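You operate a simulated robot arm through the tools that you are given. There is no shell and no other tool. Be economical: measure what you need, move in short steps, check, and stop when the job is done.

Carry out the task below with a simulated two-armed robot. There is one attempt and no reset: what you move stays moved.

TASK
Hold the caddy, pull the green pin, push it into the blue bush, then draw the shuttle out to it.
Fine: free the red latch; the caddy, the other pin, the bars and their screws stay where they are; drives stay off.

The check looks at the end state, three seconds after you hand in, the way a careful person would. Anything else that was tipped, shoved, dropped, spilled or broken makes it a failure.

THE ROBOT
Two 7-joint arms with two-finger parallel grippers on one trunk, on a base that drives. Base frame: it is fixed to the floor where the robot stands at the start and does not move with it; the origin is under the middle of the robot, x ahead of it, y to its left, z up; the surface under the hand at the start is at about z = 0.678. Lengths are in m, angles in rad, forces in N, time in s.
The left shoulder is at the start at [0.07, 0.163, 1.07], the right one opposite. With the tool pointing down near the work surface each hand reaches from about 0.38 to 0.88 m from the robot's upright axis, wherever it stands, measured 20 degrees to its own side. Places, roughly: bar with the blue screw [0.8, -0.5, 0.7]; bar with the red screw [0.9, -0.5, 0.7]; bar with the white screw [1.3, -0.5, 0.7]; bar with the yellow screw [1.1, -0.5, 0.7]; blue bar screw [0.8, -0.1, 0.7]; blue pin bush [0.6, 0.1, 0.7]; latch [0.9, 0, 0.6]; red bar screw [0.9, -0.1, 0.7]; shuttle [0.9, -0.5, 0.7]; white bar screw [1.3, -0.1, 0.7]; white pin bush [0.6, 0, 0.7]; yellow bar screw [1.1, -0.1, 0.7]. Payload 3.43 kg a hand.
The TCP of each hand is the grasp point between the finger pads, 0.034 m short of the fingertips. In the tool frame z runs along the fingers and y along their closing line. The gripper opens to 0.128 m. The fingers are 0.024 m wide and 0.012 m thick; the gripper's body (0.048 by 0.13 m) begins 0.096 m behind the TCP.
Orientation is that of the tool frame in the base frame, as a unit quaternion [w, x, y, z]. With the fingers straight down and closing along the base's y, the tool's x points along the base's -x, its y along +y and its z along -z.

THE INTERFACE
- The arms move only by the tool send_rows. It takes "left_series", "right_series" or both (then of equal length, played together; a hand with none holds still); each is a list of rows, each an object of numbers (a shift or turn left out is 0, a gripper value left out holds the last): "tx", "ty", "tz": the shift along the base's x, y, z in cm; "wx", "wy", "wz": the turn, a rotation vector about the base's x, y, z in rad; "jaw": the closure, from 0 (fully open) to 1 (shut). In form: [{"tx": .., "ty": .., "tz": .., "wx": .., "wy": .., "wz": .., "jaw": ..}, ...]. A call has 1 to 12 rows; each row shifts and turns the commanded pose from where the row before left it. Each row takes 0.2 s and may step no farther than 0.05 m and 0.15 rad from the row before; otherwise, or with a gripper value out of range, the whole call is refused. A pose out of reach is approached as far as the arm can. The call stops where the force on the tool passes 90 N (or 10 N more than at its start, if that is more) or the arm is blocked; 0.2 s more then pass. Each finger travels about 0.153 m/s and halts on what it meets, pressing with about 36 N; the grip force reading is that of the motor and also rises with nothing between the fingers. The clock runs only during rows and for 0.2 s after the last one: add rows that do not move to give the fingers time. The reply holds the time, the measured pose of the TCP, the force on the tool along the base axes, the opening and the grip force, in the units named above and with some noise, with the torque about the TCP (base axes, N m) and any sound that the robot's microphone picked up.
- Cameras (640 x 400 px; columns grow to the right, rows downward): "scene" is now at [0.1197, -0.0092, 1.299]; the picture's right is [-0.11, -0.99, 0.00], its down [-0.71, 0.08, -0.70] and it looks along [0.70, -0.07, -0.71] (base axes); focal length 267 px, centre (320, 200). "left" rides on the left gripper at [0.076, 0.011, -0.16] in its tool frame; the picture's right is [-0.15, 0.99, 0.00], its down [-0.88, -0.13, -0.46] and it looks along [-0.45, -0.07, 0.89] (tool axes); focal length 234 px, centre (320, 200). "right" rides on the right gripper at [0.076, -0.011, -0.16] in its tool frame; the picture's right is [0.15, 0.99, 0.00], its down [-0.88, 0.13, -0.46] and it looks along [-0.45, 0.07, 0.89] (tool axes); focal length 234 px, centre (320, 200). There is no depth. A picture from a camera that has moved, and an enlarged one, comes with that camera's place and axes in the base frame and with its lens. The place of the scene camera against the robot may be out by one fixed shift of up to 0.025 m in any direction.
- camera(camera): a new picture of that camera. No time passes.
- slide_trunk(by): slides the trunk up (or, below 0, down) by that many m; the arms and the scene camera ride with it, the base frame stays. It gives what a move gives, with no picture.
- roll_base(legs): drives the robot by 1 to 6 legs, each [ahead, left, turn to the left] in m, m and rad, along the robot's own axes; the way and the turn of a leg run together, so that a leg with both is an arc; at most 1.5 m and 3.142 rad a leg. The arms and the cameras ride along, it lands a little off, and it stops where it bumps. It gives what a move gives.
- turn_head(pan, tilt): turns the head with the scene camera to pan (to the left, within 1.501 rad either way) and tilt (down, from -0.506 to 1.204), counted from straight ahead of the robot. It gives what a move gives.
- zoom(camera, box): a new picture of the part [left, top, right, bottom] of that camera's present view, enlarged. No time passes.
- close_job(): hands the job in; it is judged then, once.

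Work in short steps. Places have to be worked out from the pictures, the camera data and where the tool is seen: move nearer, look again, correct. Check each grasp and each placing, and mend what went wrong. You have 120 turns and 88 pictures in all, those below and enlarged ones among them. Open the grippers and draw the arms clear of the work before you hand the job in, unless the task says otherwise; then end with one line.

The tools are called after "Emit:" as name(argument=value, ...) on one line, values as JSON. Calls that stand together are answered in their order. send_rows: Moves the arms, as the interface text tells. Its arguments: {"type":"object","properties":{"left_series":{"type":"array","items":{"type":"object","properties":{"tx":{"type":"number"},"ty":{"type":"number"},"tz":{"type":"number"},"wx":{"type":"number"},"wy":{"type":"number"},"wz":{"type":"number"},"jaw":{"type":"number"}}}},"right_series":{"type":"array","items":{"type":"object","properties":{"tx":{"type":"number"},"ty":{"type":"number"},"tz":{"type":"number"},"wx":{"type":"number"},"wy":{"type":"number"},"wz":{"type":"number"},"jaw":{"type":"number"}}}}},"required":[]} The other tools are called the same way: slide_trunk (by) slides the trunk up or down; roll_base (legs) drives the base; turn_head (pan, tilt) turns the head that bears the scene camera; camera (camera) takes a picture; zoom (camera, box) takes an enlarged picture of a part of a camera's view; close_job () hands the job in.

At the start:

```text
time_s: 0.0
left_ee_pos: [0.6765, 0.25, 0.994]
left_ee_rot: [0.0, -0.002, 1.0, 0.0]
left_force: [-0.1, 0.4, 0.2]
left_ft_torque: [0.0, 0.01, 0.0]
left_width: 0.1279
left_finger_force: 0.1
right_ee_pos: [0.596, -0.2581, 1.0073]
right_ee_rot: [0.0, 0.001, 1.0, 0.0]
right_force: [0.5, 0.0, 0.6]
right_ft_torque: [0.05, 0.02, -0.03]
right_width: 0.1282
right_finger_force: 0.1
trunk travel left (down, up): [-0.55, 0.39]
robot x, y, heading: [0.0003, -0.003, -0.0]
head pan, tilt: [-0.106, 0.789]
```

scene: 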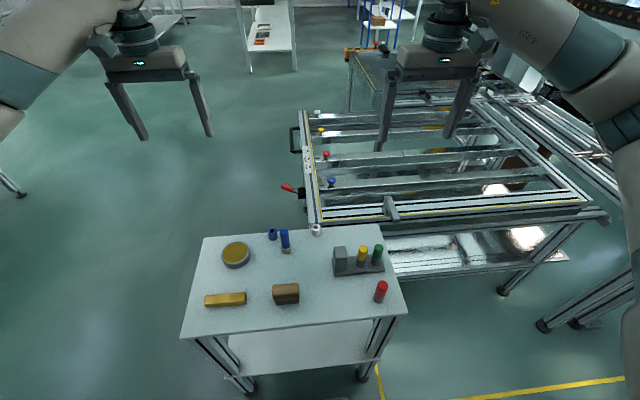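
right: 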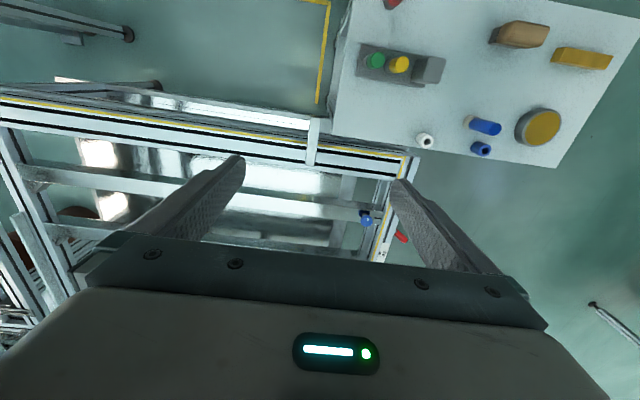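
left: 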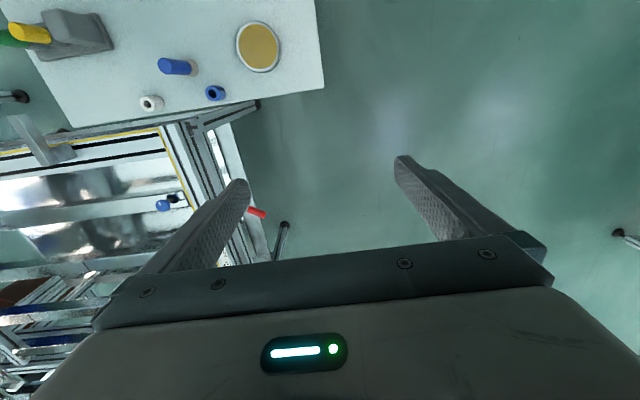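

I start by zooming in on the table and the frame to identify the parts.

Emit:
zoom(camera="scene", box=[180, 210, 420, 360])

Emit:
zoom(camera="scene", box=[270, 90, 430, 230])

Emit:
zoom(camera="scene", box=[280, 40, 640, 265])

```text
2.67 times, centred on (300, 285) of scene
camera zoom: at [0.1197, -0.0092, 1.299], right [-0.11, -0.99, 0.0], down [-0.71, 0.08, -0.7], along [0.7, -0.07, -0.71], focal length 711 px, centre (373, -27)
```

zoom: 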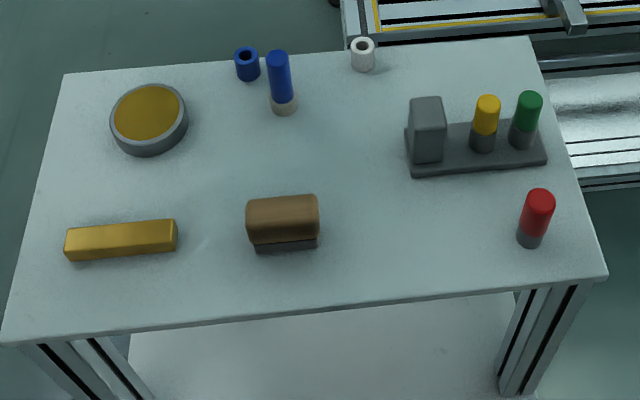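

```text
2.86 times, centred on (350, 160) of scene
camera zoom: at [0.1197, -0.0092, 1.299], right [-0.11, -0.99, 0.0], down [-0.71, 0.08, -0.7], along [0.7, -0.07, -0.71], focal length 762 px, centre (234, 314)
```

zoom: 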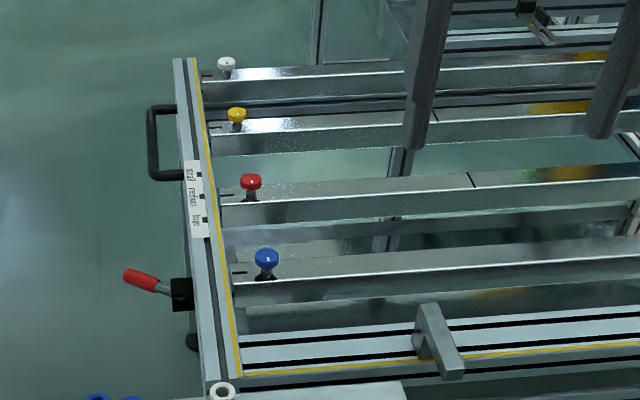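

```text
1.78 times, centred on (460, 152) of scene
camera zoom: at [0.1197, -0.0092, 1.299], right [-0.11, -0.99, 0.0], down [-0.71, 0.08, -0.7], along [0.7, -0.07, -0.71], focal length 474 px, centre (71, 284)
```

zoom: 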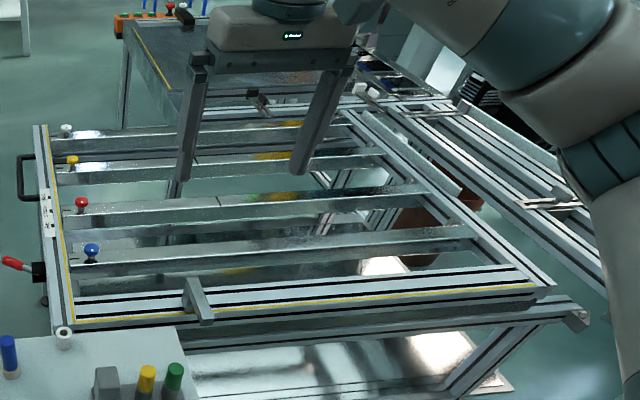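

The frame with the bars looks like the shuttle, with a black handle and a red latch on its left edge. I zoom the hand cameras on the latch, the caddy and the bushes.

Emit:
zoom(camera="left", box=[120, 60, 300, 260])

Emit:
zoom(camera="right", box=[300, 0, 600, 180])

Emit:
turn_head(pan=-0.5, tilt=0.55)

Emit:
camera(camera="scene")

```text
2.00 times, centred on (210, 160) of left
camera zoom: at [0.6016, 0.2603, 1.1527], right [0.15, 0.99, 0.0], down [0.88, -0.13, 0.46], along [0.45, -0.07, -0.89], focal length 468 px, centre (540, 280)
```

zoom: 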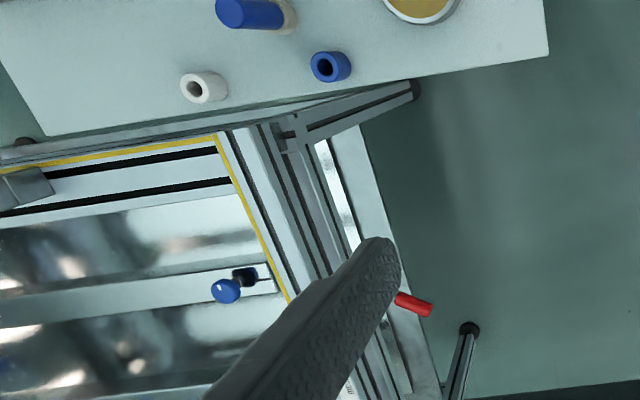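

```text
2.13 times, centred on (450, 90) of right
camera zoom: at [0.5189, -0.27, 1.1672], right [-0.15, 0.99, 0.0], down [0.88, 0.13, 0.46], along [0.45, 0.07, -0.89], focal length 500 px, centre (43, 435)
```

zoom: 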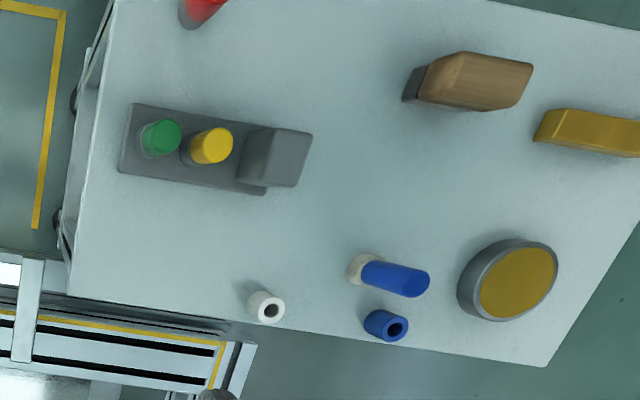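

```text
time_s: 0.9
left_ee_pos: [0.6772, 0.2494, 0.9939]
left_ee_rot: [0.0, -0.001, 1.0, 0.001]
left_force: [0.2, -0.6, 0.5]
left_ft_torque: [0.03, 0.01, 0.01]
left_width: 0.1281
left_finger_force: 0.1
right_ee_pos: [0.5945, -0.2587, 1.0078]
right_ee_rot: [0.0, 0.0, 1.0, 0.0]
right_force: [-0.2, -0.4, -0.1]
right_ft_torque: [0.01, -0.01, 0.0]
right_width: 0.1279
right_finger_force: 0.1
trunk travel left (down, up): [-0.55, 0.39]
robot x, y, heading: [0.0023, -0.0009, 0.004]
head pan, tilt: [-0.499, 0.55]
```

```text
79 pictures are left
camera scene: at [0.1179, -0.0434, 1.3195], right [-0.48, -0.88, 0.0], down [-0.46, 0.25, -0.85], along [0.75, -0.41, -0.52], focal length 267 px, centre (320, 200)
```

scene: 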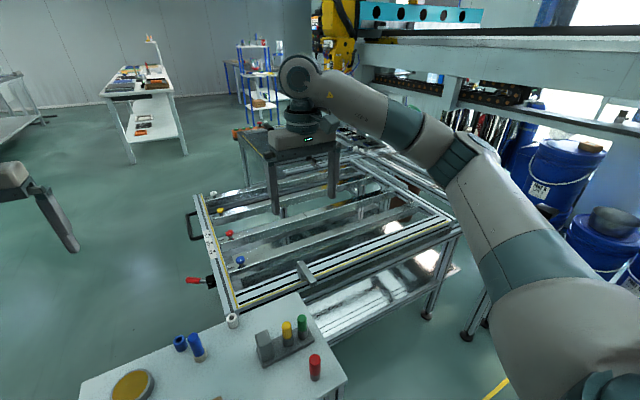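

I judge the caddy block at about (0.475, -0.10), the green pin at (0.48, -0.19) with its top near z 0.775, and the blue bush at (0.59, 0.07). I turn both grippers to close along x above the caddy, still high, and turn the head back.

Emit:
send_rows(left_series=[{"tx": -1.69, "ty": -2.25, "wz": -0.131}, {"tx": -1.69, "ty": -2.25, "wz": -0.131}, {"tx": -1.69, "ty": -2.25, "wz": -0.131}, {"tx": -1.69, "ty": -2.25, "wz": -0.131}, {"tx": -1.69, "ty": -2.25, "wz": -0.131}, {"tx": -1.69, "ty": -2.25, "wz": -0.131}, {"tx": -1.69, "ty": -2.25, "wz": -0.131}, {"tx": -1.69, "ty": -2.25, "wz": -0.131}, {"tx": -1.69, "ty": -2.25, "wz": -0.131}, {"tx": -1.69, "ty": -2.25, "wz": -0.131}, {"tx": -1.69, "ty": -2.25, "wz": -0.131}, {"tx": -1.69, "ty": -2.25, "wz": -0.131}], right_series=[{"tx": -0.958, "wz": 0.131}, {"tx": -0.958, "wz": 0.131}, {"tx": -0.958, "wz": 0.131}, {"tx": -0.958, "wz": 0.131}, {"tx": -0.958, "wz": 0.131}, {"tx": -0.958, "wz": 0.131}, {"tx": -0.958, "wz": 0.131}, {"tx": -0.958, "wz": 0.131}, {"tx": -0.958, "wz": 0.131}, {"tx": -0.958, "wz": 0.131}, {"tx": -0.958, "wz": 0.131}, {"tx": -0.958, "wz": 0.131}])

Emit:
turn_head(pan=-0.106, tilt=0.95)

Emit:
camera(camera="scene")

Emit:
camera(camera="right")

Emit:
camera(camera="left")

```text
time_s: 3.5
left_ee_pos: [0.4738, -0.0227, 0.9932]
left_ee_rot: [0.0, 0.709, 0.705, 0.0]
left_force: [0.8, -0.6, -0.4]
left_ft_torque: [0.01, 0.01, -0.02]
left_width: 0.128
left_finger_force: 0.1
right_ee_pos: [0.4055, -0.1952, 1.0032]
right_ee_rot: [-0.001, 0.707, -0.707, -0.001]
right_force: [-1.0, 0.0, 0.1]
right_ft_torque: [0.0, -0.04, 0.01]
right_width: 0.128
right_finger_force: 0.1
right hand out of reach, approached as far as the arm can: row 9, 10, 11, 12
trunk travel left (down, up): [-0.55, 0.39]
robot x, y, heading: [-0.0015, -0.0022, 0.003]
head pan, tilt: [-0.499, 0.55]
```

```text
time_s: 4.3
left_ee_pos: [0.4732, -0.0213, 0.9932]
left_ee_rot: [0.0, 0.707, 0.707, 0.0]
left_force: [0.3, 0.8, 0.9]
left_ft_torque: [-0.03, -0.02, -0.01]
left_width: 0.1279
left_finger_force: 0.1
right_ee_pos: [0.4065, -0.1946, 1.0028]
right_ee_rot: [0.0, -0.706, 0.708, 0.001]
right_force: [-0.2, 0.5, 0.1]
right_ft_torque: [0.0, -0.03, -0.02]
right_width: 0.1279
right_finger_force: 0.0
trunk travel left (down, up): [-0.55, 0.39]
robot x, y, heading: [0.0038, 0.0009, -0.0]
head pan, tilt: [-0.106, 0.949]
```

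```text
78 pictures are left
camera scene: at [0.1112, -0.0084, 1.2867], right [-0.11, -0.99, 0.0], down [-0.81, 0.09, -0.58], along [0.58, -0.06, -0.81], focal length 267 px, centre (320, 200)
```

scene: 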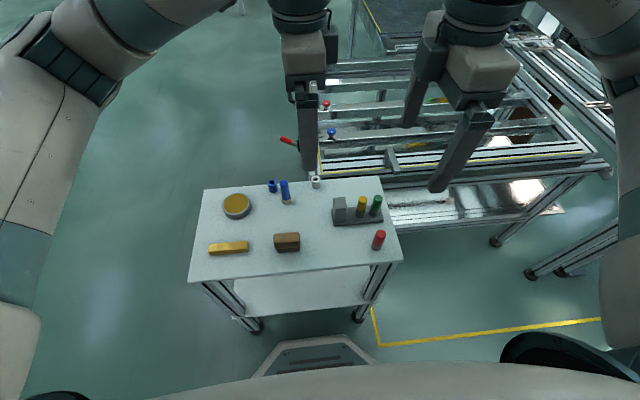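

```text
77 pictures are left
camera right: at [0.4163, -0.2711, 1.1628], right [-0.99, -0.14, 0.0], down [-0.13, 0.88, 0.46], along [-0.07, 0.45, -0.89], focal length 234 px, centre (320, 200)
```

right: 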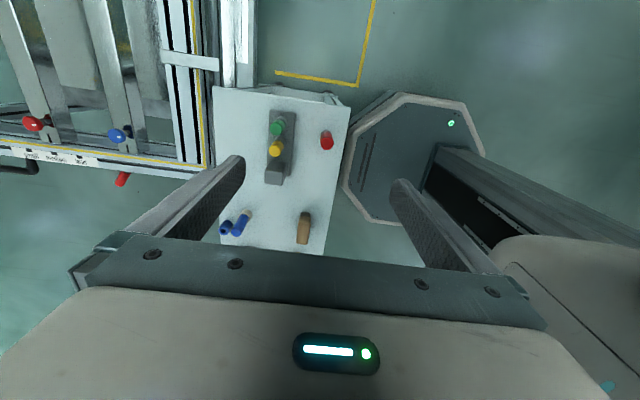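

```text
76 pictures are left
camera left: at [0.486, 0.0534, 1.1522], right [0.99, -0.15, 0.0], down [-0.13, -0.88, 0.46], along [-0.07, -0.45, -0.89], focal length 234 px, centre (320, 200)
```

left: 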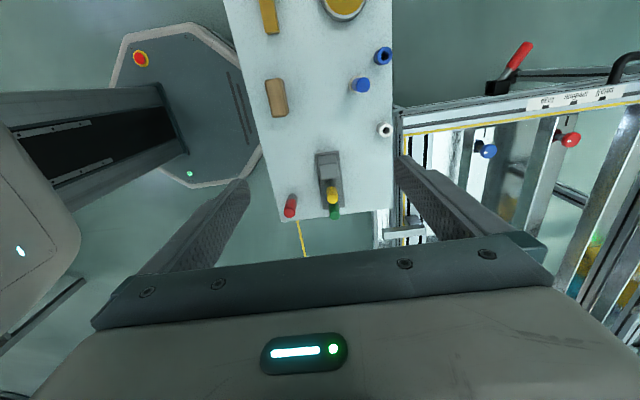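

The right hand fell short at the last rows. I try moving it to (0.48, -0.25), and I zoom the left camera on the caddy for measuring.

Emit:
send_rows(right_series=[{}, {"tx": 1}])

Emit:
zoom(camera="left", box=[260, 120, 420, 220])

```text
time_s: 4.9
left_ee_pos: [0.4747, -0.0226, 0.9928]
left_ee_rot: [0.0, 0.707, 0.707, 0.0]
left_force: [-0.6, 0.0, 0.1]
left_ft_torque: [-0.01, -0.02, -0.02]
left_width: 0.1277
left_finger_force: 0.0
right_ee_pos: [0.4092, -0.1899, 1.002]
right_ee_rot: [0.0, -0.707, 0.707, 0.0]
right_force: [0.7, -0.5, -1.2]
right_ft_torque: [-0.04, 0.01, 0.01]
right_width: 0.128
right_finger_force: 0.1
right hand out of reach, approached as far as the arm can: row 2
trunk travel left (down, up): [-0.55, 0.39]
robot x, y, heading: [0.0019, 0.0018, -0.002]
head pan, tilt: [-0.106, 0.949]
```

```text
4.00 times, centred on (340, 170) of left
camera zoom: at [0.4862, 0.0537, 1.152], right [0.99, -0.15, 0.0], down [-0.13, -0.88, 0.46], along [-0.07, -0.45, -0.89], focal length 937 px, centre (240, 320)
```

zoom: 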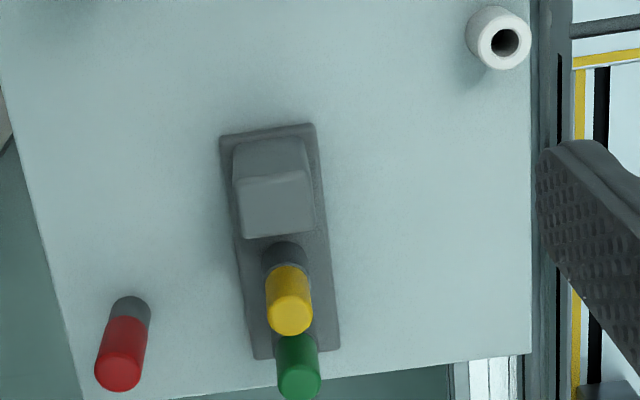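

The caddy is aligned with the base axes. The right wrist seems to be at a joint limit when turned a full quarter, so I unwind it about 0.5 rad to see whether it reaches its commanded place.

Emit:
send_rows(right_series=[{"wz": -0.13}, {"wz": -0.13}, {"wz": -0.13}, {"wz": -0.13}])

```text
time_s: 5.9
left_ee_pos: [0.4745, -0.0216, 0.9924]
left_ee_rot: [0.0, 0.708, 0.707, 0.002]
left_force: [0.6, -0.6, 0.2]
left_ft_torque: [0.01, 0.02, 0.03]
left_width: 0.128
left_finger_force: 0.1
right_ee_pos: [0.4067, -0.1895, 1.0028]
right_ee_rot: [-0.001, -0.501, 0.865, 0.0]
right_force: [-0.5, 0.3, 0.4]
right_ft_torque: [0.01, -0.02, 0.02]
right_width: 0.1279
right_finger_force: 0.1
trunk travel left (down, up): [-0.55, 0.39]
robot x, y, heading: [-0.0016, -0.0014, 0.0]
head pan, tilt: [-0.106, 0.949]
```

The commanded pose follows the reached one. With the wrist at about +1.05 rad I now move the right hand to (0.48, -0.25).

Emit:
send_rows(right_series=[{"ty": -2, "tx": 1.5, "tz": -2}, {"ty": -2, "tx": 2, "tz": -2}, {"ty": -2, "tx": 2, "tz": -2}, {"tx": 2, "tz": -2}, {"wz": 0.13}, {"wz": 0.13}])

```text
time_s: 7.3
left_ee_pos: [0.4757, -0.0229, 0.9928]
left_ee_rot: [0.0, 0.707, 0.707, 0.0]
left_force: [-0.1, -0.1, -0.4]
left_ft_torque: [0.0, 0.03, -0.01]
left_width: 0.1281
left_finger_force: 0.1
right_ee_pos: [0.4833, -0.2506, 0.9222]
right_ee_rot: [0.001, -0.557, 0.83, 0.0]
right_force: [-0.6, 0.4, -0.1]
right_ft_torque: [0.01, 0.0, -0.01]
right_width: 0.1278
right_finger_force: 0.1
right hand out of reach, approached as far as the arm can: row 6
trunk travel left (down, up): [-0.55, 0.39]
robot x, y, heading: [-0.0005, 0.0004, 0.001]
head pan, tilt: [-0.106, 0.949]
```

Right hand holds at about 1.15 rad turn, which clears the yellow pin well enough. I look from the right camera to refine heights of the pins.

Emit:
camera(camera="right")

Emit:
zoom(camera="scene", box=[300, 165, 420, 265])

```text
74 pictures are left
camera right: at [0.4653, -0.3252, 1.083], right [-0.97, 0.24, 0.0], down [0.21, 0.86, 0.46], along [0.11, 0.44, -0.89], focal length 234 px, centre (320, 200)
```

right: 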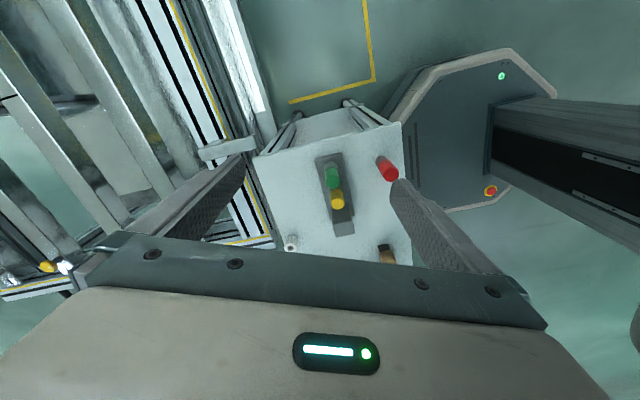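

```text
4.00 times, centred on (360, 215) of scene
camera zoom: at [0.1116, -0.0083, 1.2865], right [-0.11, -0.99, 0.0], down [-0.81, 0.09, -0.58], along [0.58, -0.06, -0.81], focal length 1067 px, centre (160, 140)
```

zoom: 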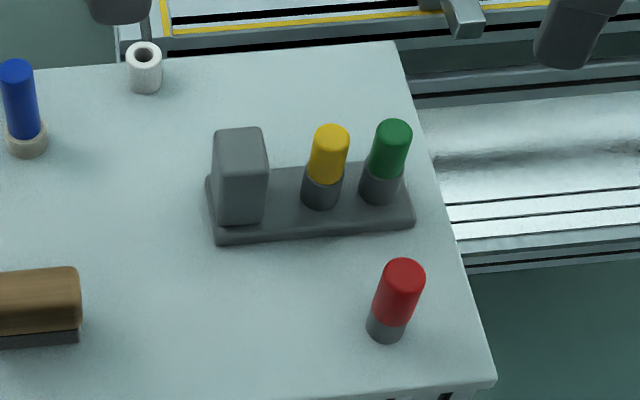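

The pins sit in dark collars that belong to the caddy, so I must grip only the coloured part (z about 0.722 to 0.752). Now I tilt the left hand and bring it over the caddy block, above it first.

Emit:
send_rows(left_series=[{"wx": -0.133, "tz": -2}, {"wx": -0.133, "tz": -2}, {"wx": -0.133, "tz": -2}, {"ty": -2, "tz": -2, "tx": 0.3}, {"ty": -2, "tz": -2, "tx": 0.2}, {"ty": -2, "tz": -2}, {"ty": -1.5, "tz": -1}, {"tz": -0.8}])

Emit:
zoom(camera="left", box=[160, 80, 480, 280])

Emit:
zoom(camera="scene", box=[280, 140, 440, 280])

```text
time_s: 9.1
left_ee_pos: [0.48, -0.0955, 0.8572]
left_ee_rot: [0.14, 0.693, 0.693, -0.141]
left_force: [-0.2, -1.2, 0.5]
left_ft_torque: [0.0, 0.01, 0.02]
left_width: 0.1282
left_finger_force: 0.1
right_ee_pos: [0.4841, -0.2503, 0.9228]
right_ee_rot: [0.0, -0.558, 0.83, 0.0]
right_force: [0.6, -0.1, 0.2]
right_ft_torque: [-0.01, -0.01, -0.01]
right_width: 0.128
right_finger_force: 0.1
trunk travel left (down, up): [-0.55, 0.39]
robot x, y, heading: [-0.0008, 0.0016, 0.001]
head pan, tilt: [-0.106, 0.949]
```

```text
2.00 times, centred on (320, 180) of left
camera zoom: at [0.4911, 0.036, 0.9733], right [0.99, -0.14, 0.06], down [-0.13, -0.63, 0.76], along [-0.07, -0.76, -0.65], focal length 468 px, centre (320, 240)
```

zoom: 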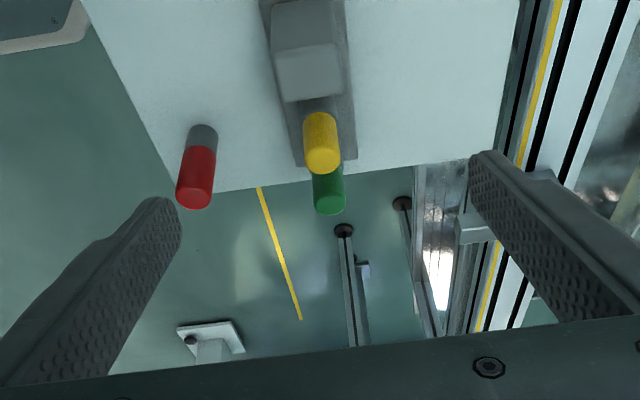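

```text
2.86 times, centred on (360, 210) of scene
camera zoom: at [0.1113, -0.0079, 1.2866], right [-0.11, -0.99, 0.0], down [-0.81, 0.09, -0.58], along [0.58, -0.06, -0.81], focal length 762 px, centre (206, 171)
```

zoom: 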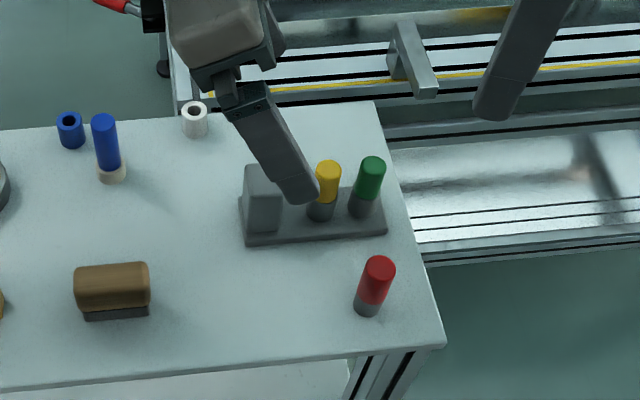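

The left hand is centred over the block (x 0.480, y -0.095). I lower it to z 0.74 with the jaw narrowed to about 60 mm and look.

Emit:
send_rows(left_series=[{"tz": -3, "jaw": 0}, {"tz": -3}, {"tz": -3}, {"tz": -2.7}, {"jaw": 0.55}, {}])

Emit:
camera(camera="left")

Emit:
zoom(camera="scene", box=[320, 160, 420, 240])

```text
time_s: 10.5
left_ee_pos: [0.479, -0.0968, 0.7397]
left_ee_rot: [0.14, 0.694, 0.693, -0.14]
left_force: [0.1, 0.6, 0.3]
left_ft_torque: [-0.03, 0.0, 0.0]
left_width: 0.0577
left_finger_force: 0.1
right_ee_pos: [0.4843, -0.2509, 0.9239]
right_ee_rot: [-0.001, -0.558, 0.83, 0.0]
right_force: [-0.2, 0.6, -0.1]
right_ft_torque: [0.03, 0.01, 0.02]
right_width: 0.1281
right_finger_force: 0.1
trunk travel left (down, up): [-0.55, 0.39]
robot x, y, heading: [-0.0011, -0.0007, 0.003]
head pan, tilt: [-0.106, 0.949]
```

```text
70 pictures are left
camera left: at [0.4909, 0.0351, 0.8561], right [0.99, -0.14, 0.06], down [-0.13, -0.63, 0.76], along [-0.07, -0.76, -0.65], focal length 234 px, centre (320, 200)
```

left: 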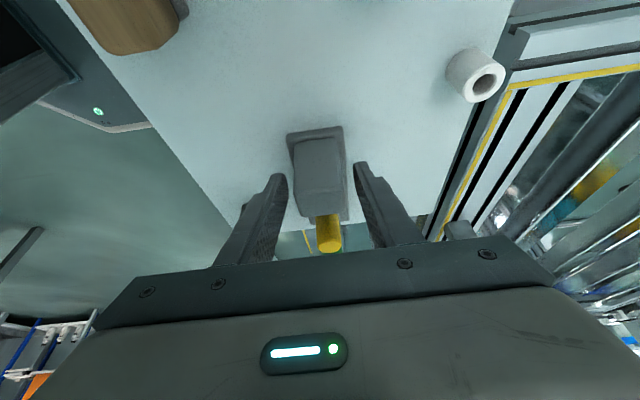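

```text
5.00 times, centred on (370, 200) of scene
camera zoom: at [0.1113, -0.0083, 1.2866], right [-0.11, -0.99, 0.0], down [-0.81, 0.09, -0.58], along [0.58, -0.06, -0.81], focal length 1333 px, centre (70, 200)
```

zoom: 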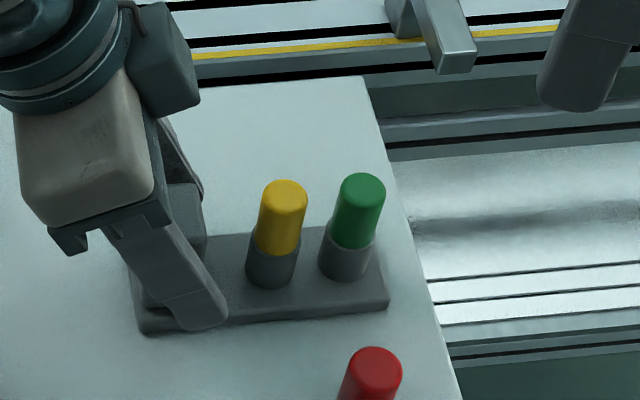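

The block is centred between the fingers. I close in stages and watch the grip.

Emit:
send_rows(left_series=[{"jaw": 0.66}, {"jaw": 0.7}, {"jaw": 0.74}, {"jaw": 0.78}, {}])

Emit:
zoom(camera="left", box=[220, 100, 420, 260])

```text
time_s: 11.7
left_ee_pos: [0.4795, -0.0978, 0.7387]
left_ee_rot: [0.14, 0.694, 0.692, -0.139]
left_force: [0.0, 0.9, 0.7]
left_ft_torque: [0.02, 0.06, 0.03]
left_width: 0.0352
left_finger_force: 36.1
right_ee_pos: [0.4845, -0.2499, 0.9238]
right_ee_rot: [0.0, -0.558, 0.83, 0.001]
right_force: [0.0, 0.3, -1.0]
right_ft_torque: [0.01, 0.0, -0.01]
right_width: 0.128
right_finger_force: 0.0
trunk travel left (down, up): [-0.55, 0.39]
robot x, y, heading: [0.0032, -0.0013, -0.001]
head pan, tilt: [-0.106, 0.949]
```

```text
2.50 times, centred on (320, 180) of left
camera zoom: at [0.4908, 0.0351, 0.8563], right [0.99, -0.14, 0.06], down [-0.13, -0.63, 0.76], along [-0.07, -0.76, -0.65], focal length 585 px, centre (320, 250)
```

zoom: 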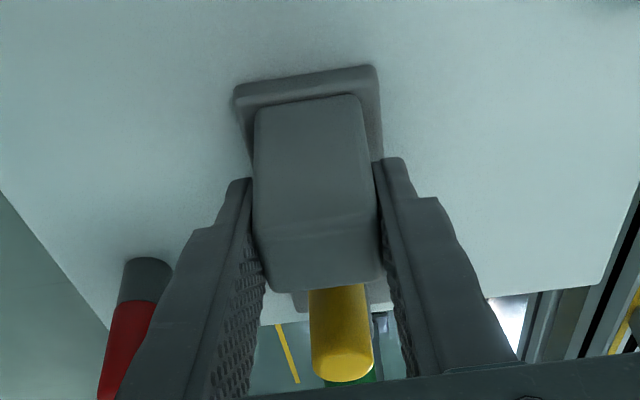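

The block is held firmly (35 mm). Now the right hand comes over the green pin at (0.480, -0.188), staying above its top.

Emit:
send_rows(right_series=[{"ty": 2, "tz": -3, "tx": -0.2}, {"ty": 2, "tz": -3, "tx": -0.2}, {"ty": 2, "tz": -3}, {"ty": 0.2, "tz": -1.4, "jaw": 0.45}, {}])

Emit:
camera(camera="right")

Emit:
zoom(camera="scene", box=[320, 160, 420, 240])

```text
time_s: 12.9
left_ee_pos: [0.48, -0.0962, 0.7394]
left_ee_rot: [0.14, 0.693, 0.693, -0.14]
left_force: [0.2, -0.3, -0.6]
left_ft_torque: [0.05, 0.08, 0.06]
left_width: 0.0358
left_finger_force: 36.5
right_ee_pos: [0.4793, -0.1888, 0.8167]
right_ee_rot: [0.0, -0.558, 0.83, 0.0]
right_force: [0.2, -0.9, 0.3]
right_ft_torque: [-0.04, 0.0, 0.03]
right_width: 0.0704
right_finger_force: 0.0
trunk travel left (down, up): [-0.55, 0.39]
robot x, y, heading: [-0.002, 0.0005, 0.0]
head pan, tilt: [-0.106, 0.949]
```

```text
67 pictures are left
camera right: at [0.4603, -0.2634, 0.977], right [-0.97, 0.24, 0.0], down [0.21, 0.86, 0.46], along [0.11, 0.44, -0.89], focal length 234 px, centre (320, 200)
```

right: 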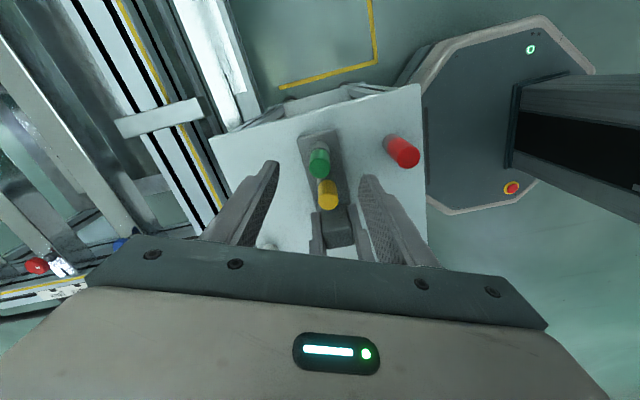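

```text
5.00 times, centred on (370, 200) of scene
camera zoom: at [0.1112, -0.0084, 1.2866], right [-0.11, -0.99, 0.0], down [-0.81, 0.09, -0.58], along [0.58, -0.06, -0.81], focal length 1333 px, centre (70, 200)
```

zoom: 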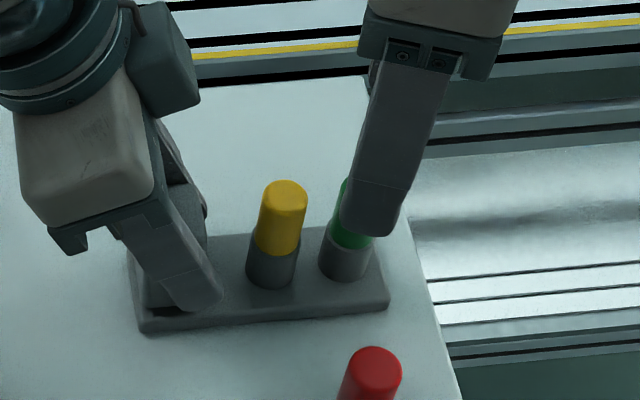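

The estimates agree on the green pin at (0.480, -0.190). I descend to TCP z 0.760 so that the tips stay just above the collar, and look before closing.

Emit:
send_rows(right_series=[{"tz": -2, "ty": -0.1, "tx": 0.1}, {"tz": -2}, {"tz": -1.7}, {}])

Emit:
zoom(camera="right", box=[220, 100, 440, 260])

Emit:
zoom(camera="scene", box=[320, 160, 420, 240])

```text
time_s: 13.9
left_ee_pos: [0.4789, -0.0959, 0.7394]
left_ee_rot: [0.14, 0.693, 0.693, -0.14]
left_force: [-0.1, -0.6, 0.3]
left_ft_torque: [0.03, 0.06, 0.05]
left_width: 0.0356
left_finger_force: 36.0
right_ee_pos: [0.4797, -0.1889, 0.7608]
right_ee_rot: [0.0, -0.558, 0.83, -0.001]
right_force: [-0.1, -0.2, -0.9]
right_ft_torque: [-0.01, 0.04, 0.01]
right_width: 0.0704
right_finger_force: 0.1
trunk travel left (down, up): [-0.55, 0.39]
robot x, y, heading: [-0.0025, -0.0011, 0.002]
head pan, tilt: [-0.106, 0.949]
```

```text
2.50 times, centred on (330, 180) of right
camera zoom: at [0.4612, -0.2634, 0.9204], right [-0.97, 0.24, 0.0], down [0.21, 0.86, 0.46], along [0.11, 0.44, -0.89], focal length 585 px, centre (295, 250)
```

zoom: 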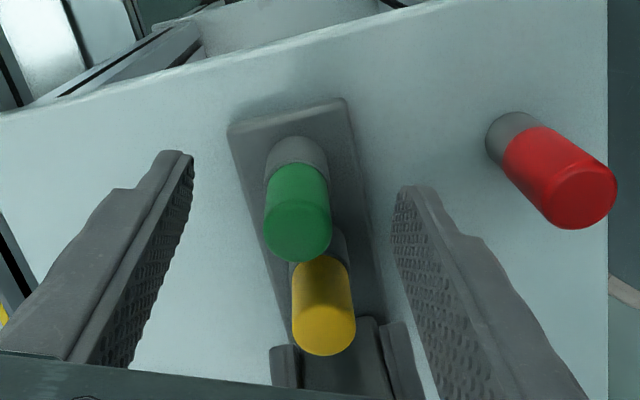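

```text
5.00 times, centred on (370, 200) of scene
camera zoom: at [0.1112, -0.0083, 1.2866], right [-0.11, -0.99, 0.0], down [-0.81, 0.09, -0.58], along [0.58, -0.06, -0.81], focal length 1333 px, centre (70, 200)
```

zoom: 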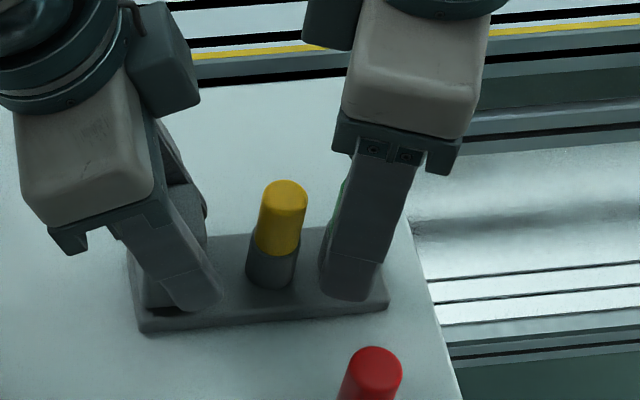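

The pin is centred between the fingers and the tips are at the bottom of the green part. I close in stages.

Emit:
send_rows(right_series=[{"jaw": 0.65}, {"jaw": 0.75}, {"jaw": 0.82}, {"jaw": 0.9}, {}])

Emit:
zoom(camera="right", box=[220, 100, 440, 260])

```text
time_s: 15.1
left_ee_pos: [0.4812, -0.0968, 0.7402]
left_ee_rot: [0.14, 0.693, 0.693, -0.14]
left_force: [6.6, -3.8, -0.8]
left_ft_torque: [0.22, 0.12, 0.33]
left_width: 0.0355
left_finger_force: 36.1
right_ee_pos: [0.4787, -0.1888, 0.7598]
right_ee_rot: [-0.001, -0.558, 0.83, 0.001]
right_force: [-7.1, 4.7, 3.0]
right_ft_torque: [0.06, 0.12, 0.2]
right_width: 0.0201
right_finger_force: 35.7
trunk travel left (down, up): [-0.55, 0.39]
robot x, y, heading: [-0.0033, -0.0021, 0.001]
head pan, tilt: [-0.106, 0.949]
```

```text
2.50 times, centred on (330, 180) of right
camera zoom: at [0.4611, -0.2633, 0.9207], right [-0.97, 0.24, 0.0], down [0.21, 0.86, 0.46], along [0.11, 0.44, -0.89], focal length 585 px, centre (295, 250)
```

zoom: 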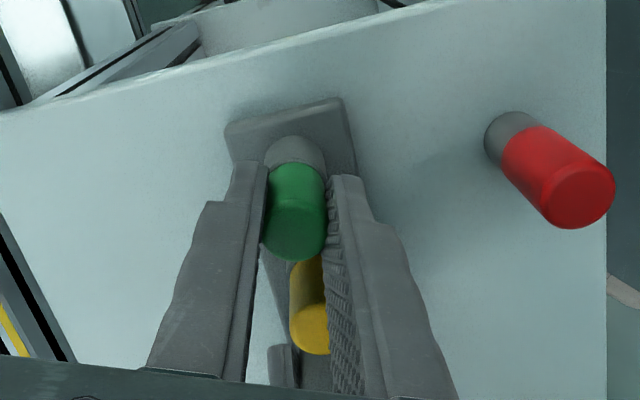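

Pin gripped at 20 mm. I pull straight up slowly.

Emit:
send_rows(right_series=[{"jaw": 1.0}, {"tz": 0.4}, {"tz": 0.4}, {"tz": 0.5}, {"tz": 0.7}, {"tz": 1}, {"tz": 1}])

Emit:
zoom(camera="right", box=[220, 100, 440, 260])

Emit:
zoom(camera="scene", box=[320, 160, 420, 240])

```text
time_s: 16.7
left_ee_pos: [0.4791, -0.0975, 0.74]
left_ee_rot: [0.139, 0.694, 0.692, -0.14]
left_force: [-1.1, -0.4, 1.2]
left_ft_torque: [-0.01, 0.12, 0.02]
left_width: 0.0353
left_finger_force: 35.8
right_ee_pos: [0.4798, -0.1893, 0.8014]
right_ee_rot: [0.001, -0.557, 0.83, 0.0]
right_force: [0.7, -0.2, -1.3]
right_ft_torque: [0.03, 0.03, 0.0]
right_width: 0.0201
right_finger_force: 35.6
trunk travel left (down, up): [-0.55, 0.39]
robot x, y, heading: [-0.0044, 0.0002, 0.0]
head pan, tilt: [-0.106, 0.949]
```

```text
2.50 times, centred on (330, 180) of right
camera zoom: at [0.4605, -0.264, 0.9611], right [-0.97, 0.24, 0.0], down [0.21, 0.86, 0.46], along [0.11, 0.44, -0.89], focal length 585 px, centre (295, 250)
```

zoom: 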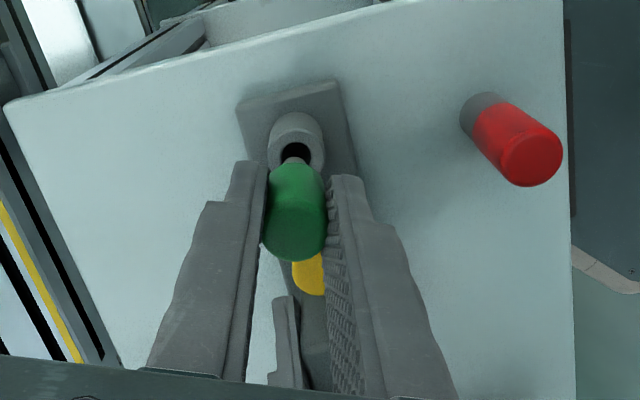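

```text
5.00 times, centred on (370, 200) of scene
camera zoom: at [0.1111, -0.0083, 1.2866], right [-0.11, -0.99, 0.0], down [-0.81, 0.09, -0.58], along [0.58, -0.06, -0.81], focal length 1333 px, centre (70, 200)
```

zoom: 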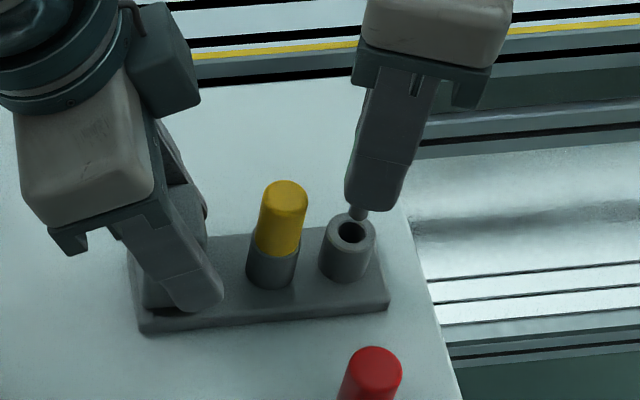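

The pin is out of its socket. I raise it further, then open the left hand gently and back it up along its tool axis.

Emit:
send_rows(right_series=[{"tz": 2.5}, {"tz": 2.5}, {"tz": 2.5}, {"tz": 2.5}])

Emit:
send_rows(left_series=[{"jaw": 0.65}, {"jaw": 0.4}, {"jaw": 0.2}, {"ty": 1.2, "tz": 3}, {"ty": 1.2, "tz": 3}, {"ty": 1.2, "tz": 3}, {"ty": 2, "tz": 3}, {"ty": 4, "tz": 3}, {"ty": 4, "tz": 2}])

Emit:
camera(camera="scene")

Emit:
camera(camera="left")

```text
time_s: 17.7
left_ee_pos: [0.4799, -0.0972, 0.7396]
left_ee_rot: [0.14, 0.694, 0.693, -0.14]
left_force: [-0.1, 0.7, 1.5]
left_ft_torque: [0.01, 0.12, -0.04]
left_width: 0.0355
left_finger_force: 35.6
right_ee_pos: [0.4775, -0.188, 0.9028]
right_ee_rot: [-0.001, -0.558, 0.83, 0.0]
right_force: [0.1, 0.7, -1.1]
right_ft_torque: [0.02, -0.01, -0.01]
right_width: 0.0197
right_finger_force: 36.0
trunk travel left (down, up): [-0.55, 0.39]
robot x, y, heading: [0.0003, 0.0009, -0.005]
head pan, tilt: [-0.106, 0.949]
```

```text
time_s: 19.7
left_ee_pos: [0.4822, 0.0424, 0.9087]
left_ee_rot: [0.14, 0.693, 0.693, -0.14]
left_force: [-0.2, 0.2, 0.1]
left_ft_torque: [-0.01, -0.02, 0.02]
left_width: 0.1023
left_finger_force: 0.1
right_ee_pos: [0.4771, -0.1879, 0.9018]
right_ee_rot: [0.001, -0.558, 0.83, 0.0]
right_force: [-0.4, -0.6, 0.1]
right_ft_torque: [-0.04, -0.01, -0.05]
right_width: 0.0198
right_finger_force: 35.6
trunk travel left (down, up): [-0.55, 0.39]
robot x, y, heading: [-0.0013, 0.0007, 0.002]
head pan, tilt: [-0.106, 0.949]
```

```text
60 pictures are left
camera scene: at [0.1107, -0.0071, 1.2866], right [-0.11, -0.99, 0.0], down [-0.81, 0.09, -0.58], along [0.58, -0.06, -0.81], focal length 267 px, centre (320, 200)
```

scene: 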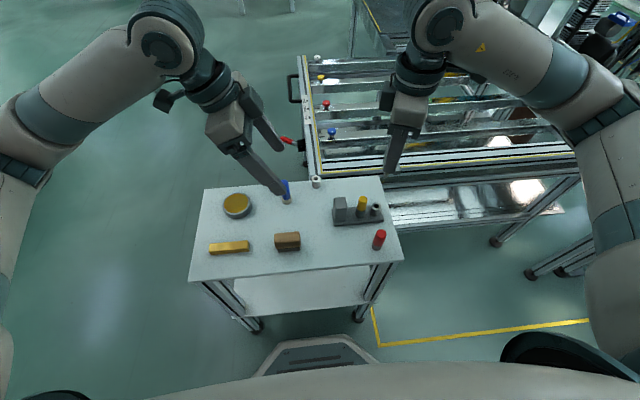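

```text
59 pictures are left
camera left: at [0.4929, 0.1749, 1.0256], right [0.99, -0.14, 0.06], down [-0.13, -0.63, 0.76], along [-0.07, -0.76, -0.64], focal length 234 px, centre (320, 200)
```

left: 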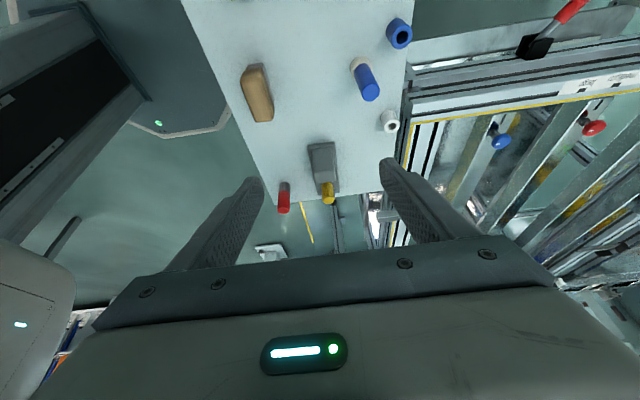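

Caddy and yellow pin stayed put. I pull the left hand away to the left, where its camera can watch, and carry the pin over the blue bush at about (0.591, 0.069), still high.

Emit:
send_rows(left_series=[{"ty": 4}, {"ty": 4}, {"ty": 4}, {"ty": 4}, {"ty": 4, "tx": 2}, {"ty": 3, "tx": 2}])

Emit:
send_rows(right_series=[{"ty": 3, "tx": 1.5}, {"ty": 3, "tx": 1.5}, {"ty": 3, "tx": 1.5}, {"ty": 3, "tx": 1.5}, {"ty": 3, "tx": 1.5}, {"ty": 3, "tx": 1.5}, {"ty": 3, "tx": 1.5}, {"ty": 3, "tx": 0.8}, {"ty": 1.7}])

Emit:
camera(camera="left")

Emit:
camera(camera="right")

```text
time_s: 21.1
left_ee_pos: [0.5214, 0.2697, 0.9076]
left_ee_rot: [0.14, 0.693, 0.693, -0.141]
left_force: [-0.1, 0.1, 0.1]
left_ft_torque: [0.02, -0.01, -0.01]
left_width: 0.1025
left_finger_force: 0.1
right_ee_pos: [0.4791, -0.1887, 0.9016]
right_ee_rot: [0.0, -0.558, 0.83, 0.001]
right_force: [0.7, 0.1, 0.6]
right_ft_torque: [-0.01, -0.02, -0.02]
right_width: 0.0197
right_finger_force: 35.9
trunk travel left (down, up): [-0.55, 0.39]
robot x, y, heading: [-0.0004, -0.0013, -0.001]
head pan, tilt: [-0.106, 0.949]
```

```text
time_s: 23.1
left_ee_pos: [0.5224, 0.2696, 0.9065]
left_ee_rot: [0.14, 0.694, 0.692, -0.141]
left_force: [0.2, 0.3, 0.5]
left_ft_torque: [0.04, 0.02, 0.0]
left_width: 0.1022
left_finger_force: 0.1
right_ee_pos: [0.5936, 0.0695, 0.9025]
right_ee_rot: [-0.001, -0.557, 0.831, 0.0]
right_force: [0.0, -0.1, -1.0]
right_ft_torque: [-0.04, 0.03, 0.0]
right_width: 0.0197
right_finger_force: 36.3
trunk travel left (down, up): [-0.55, 0.39]
robot x, y, heading: [-0.0038, -0.0002, -0.001]
head pan, tilt: [-0.106, 0.949]
```

```text
58 pictures are left
camera left: at [0.5325, 0.4013, 1.0244], right [0.99, -0.14, 0.06], down [-0.13, -0.63, 0.76], along [-0.07, -0.76, -0.65], focal length 234 px, centre (320, 200)
```

left: 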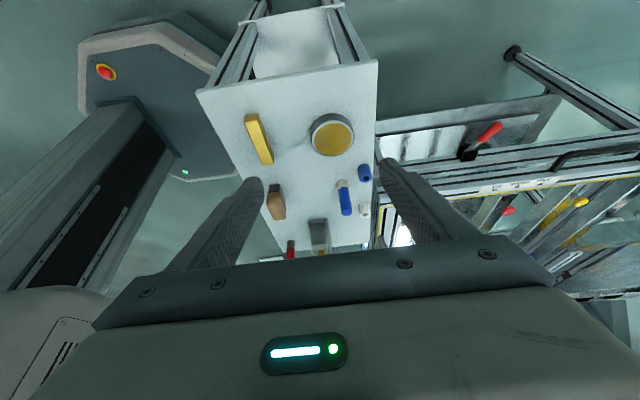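

```text
57 pictures are left
camera right: at [0.5745, -0.0059, 1.0621], right [-0.97, 0.24, 0.0], down [0.21, 0.86, 0.45], along [0.11, 0.44, -0.89], focal length 234 px, centre (320, 200)
```

right: 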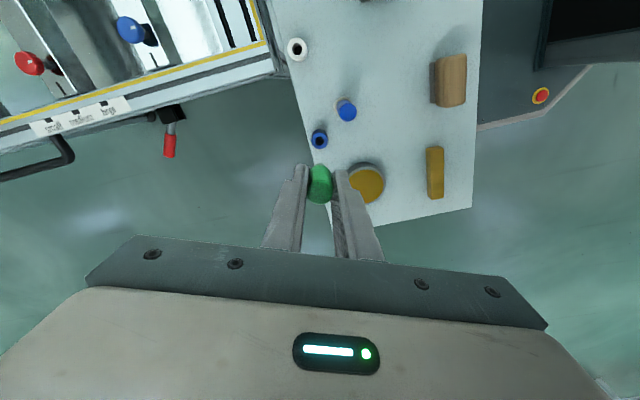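

The right camera puts the bush at about (0.594, 0.0745). I centre on that and lower to z 0.80, then compare pin and hole in the views.

Emit:
send_rows(right_series=[{"tz": -2.5, "ty": 0.5}, {"tz": -2.5}, {"tz": -2.5}, {"tz": -2.5}, {}])

Emit:
zoom(camera="right", box=[260, 80, 420, 200])

Emit:
zoom(camera="left", box=[310, 120, 410, 220])

Emit:
zoom(camera="scene", box=[230, 140, 330, 220])

```text
time_s: 24.3
left_ee_pos: [0.5205, 0.2685, 0.9084]
left_ee_rot: [0.141, 0.693, 0.693, -0.141]
left_force: [-0.5, 0.2, 0.5]
left_ft_torque: [-0.01, -0.03, 0.01]
left_width: 0.1022
left_finger_force: 0.1
right_ee_pos: [0.5919, 0.074, 0.8013]
right_ee_rot: [0.0, -0.558, 0.83, 0.0]
right_force: [0.4, -0.2, -0.8]
right_ft_torque: [0.0, -0.03, -0.01]
right_width: 0.0199
right_finger_force: 35.9
trunk travel left (down, up): [-0.55, 0.39]
robot x, y, heading: [-0.0008, 0.0039, 0.001]
head pan, tilt: [-0.106, 0.949]
```

```text
3.33 times, centred on (340, 140) of right
camera zoom: at [0.5739, -0.0009, 0.9607], right [-0.97, 0.24, 0.0], down [0.21, 0.86, 0.46], along [0.11, 0.44, -0.89], focal length 781 px, centre (253, 400)
```

zoom: 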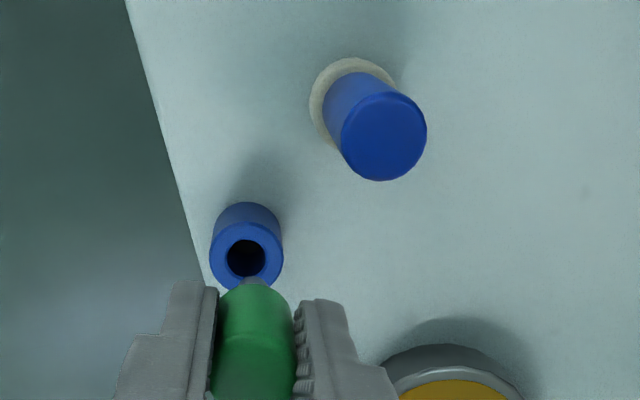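

```text
4.00 times, centred on (360, 170) of left
camera zoom: at [0.5324, 0.4011, 1.0246], right [0.99, -0.14, 0.06], down [-0.13, -0.63, 0.76], along [-0.07, -0.76, -0.65], focal length 937 px, centre (160, 320)
```

zoom: 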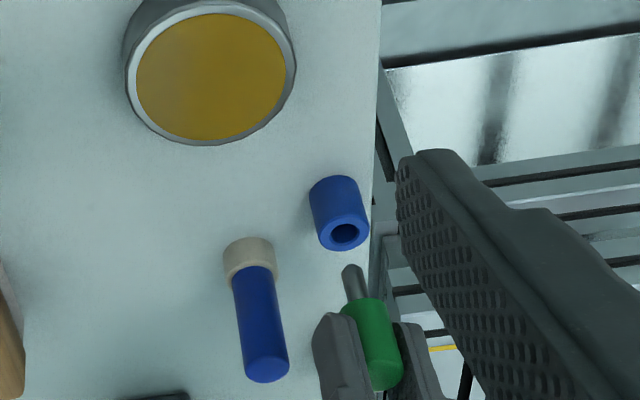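

```text
5.00 times, centred on (280, 180) of scene
camera zoom: at [0.1111, -0.008, 1.2866], right [-0.11, -0.99, 0.0], down [-0.81, 0.09, -0.58], along [0.58, -0.06, -0.81], focal length 1333 px, centre (520, 300)
```

zoom: 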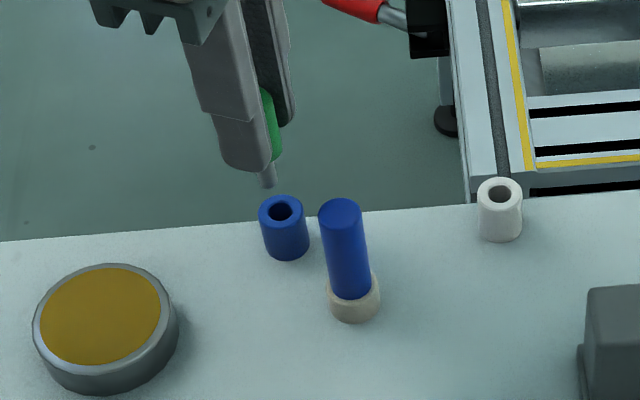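

Triangulating gives the hole top at (0.5942, 0.0728, 0.709) and the stem tip at about (0.593, 0.074, 0.733). I correct by 1 mm each and lower 2 cm, then look again.

Emit:
send_rows(right_series=[{"tx": 0.1, "ty": -0.12}, {"tz": -1}, {"tz": -1}, {}])

Emit:
zoom(camera="left", box=[330, 150, 380, 200])

Emit:
zoom(camera="scene", box=[260, 160, 310, 200])

```text
time_s: 25.3
left_ee_pos: [0.5222, 0.2691, 0.907]
left_ee_rot: [0.14, 0.693, 0.693, -0.139]
left_force: [0.7, 0.0, 0.6]
left_ft_torque: [-0.02, -0.04, -0.01]
left_width: 0.1023
left_finger_force: 0.1
right_ee_pos: [0.5933, 0.0712, 0.781]
right_ee_rot: [0.0, -0.558, 0.83, 0.0]
right_force: [-0.1, 0.3, -1.0]
right_ft_torque: [0.02, -0.01, 0.0]
right_width: 0.0198
right_finger_force: 36.5
trunk travel left (down, up): [-0.55, 0.39]
robot x, y, heading: [-0.0008, 0.0017, -0.0]
head pan, tilt: [-0.106, 0.949]
```

```text
8.00 times, centred on (355, 175) of left
camera zoom: at [0.5325, 0.4011, 1.0245], right [0.99, -0.14, 0.06], down [-0.13, -0.63, 0.76], along [-0.07, -0.76, -0.65], focal length 1873 px, centre (40, 400)
```

zoom: 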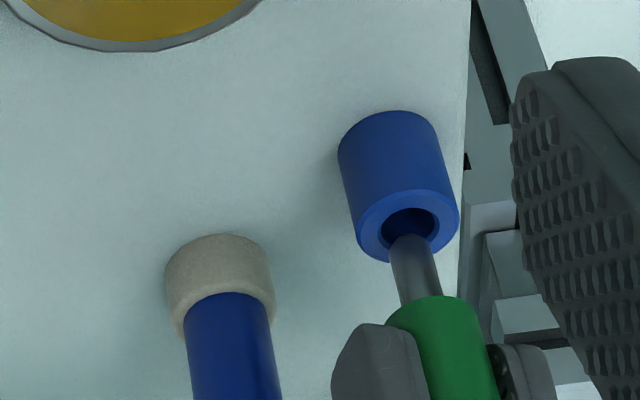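

```text
10.00 times, centred on (285, 180) of scene
camera zoom: at [0.1112, -0.008, 1.2866], right [-0.11, -0.99, 0.0], down [-0.81, 0.09, -0.58], along [0.58, -0.06, -0.81], focal length 2666 px, centre (670, 400)
```

zoom: 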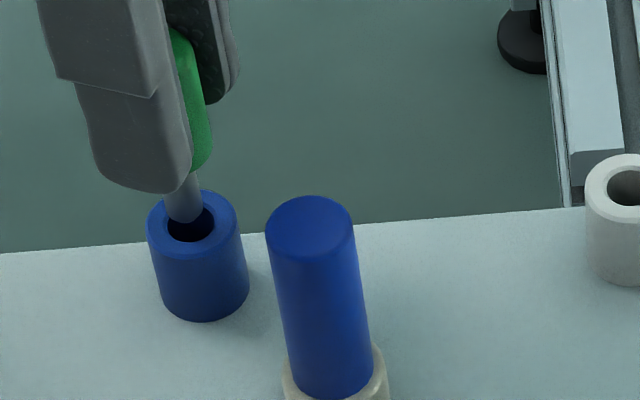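

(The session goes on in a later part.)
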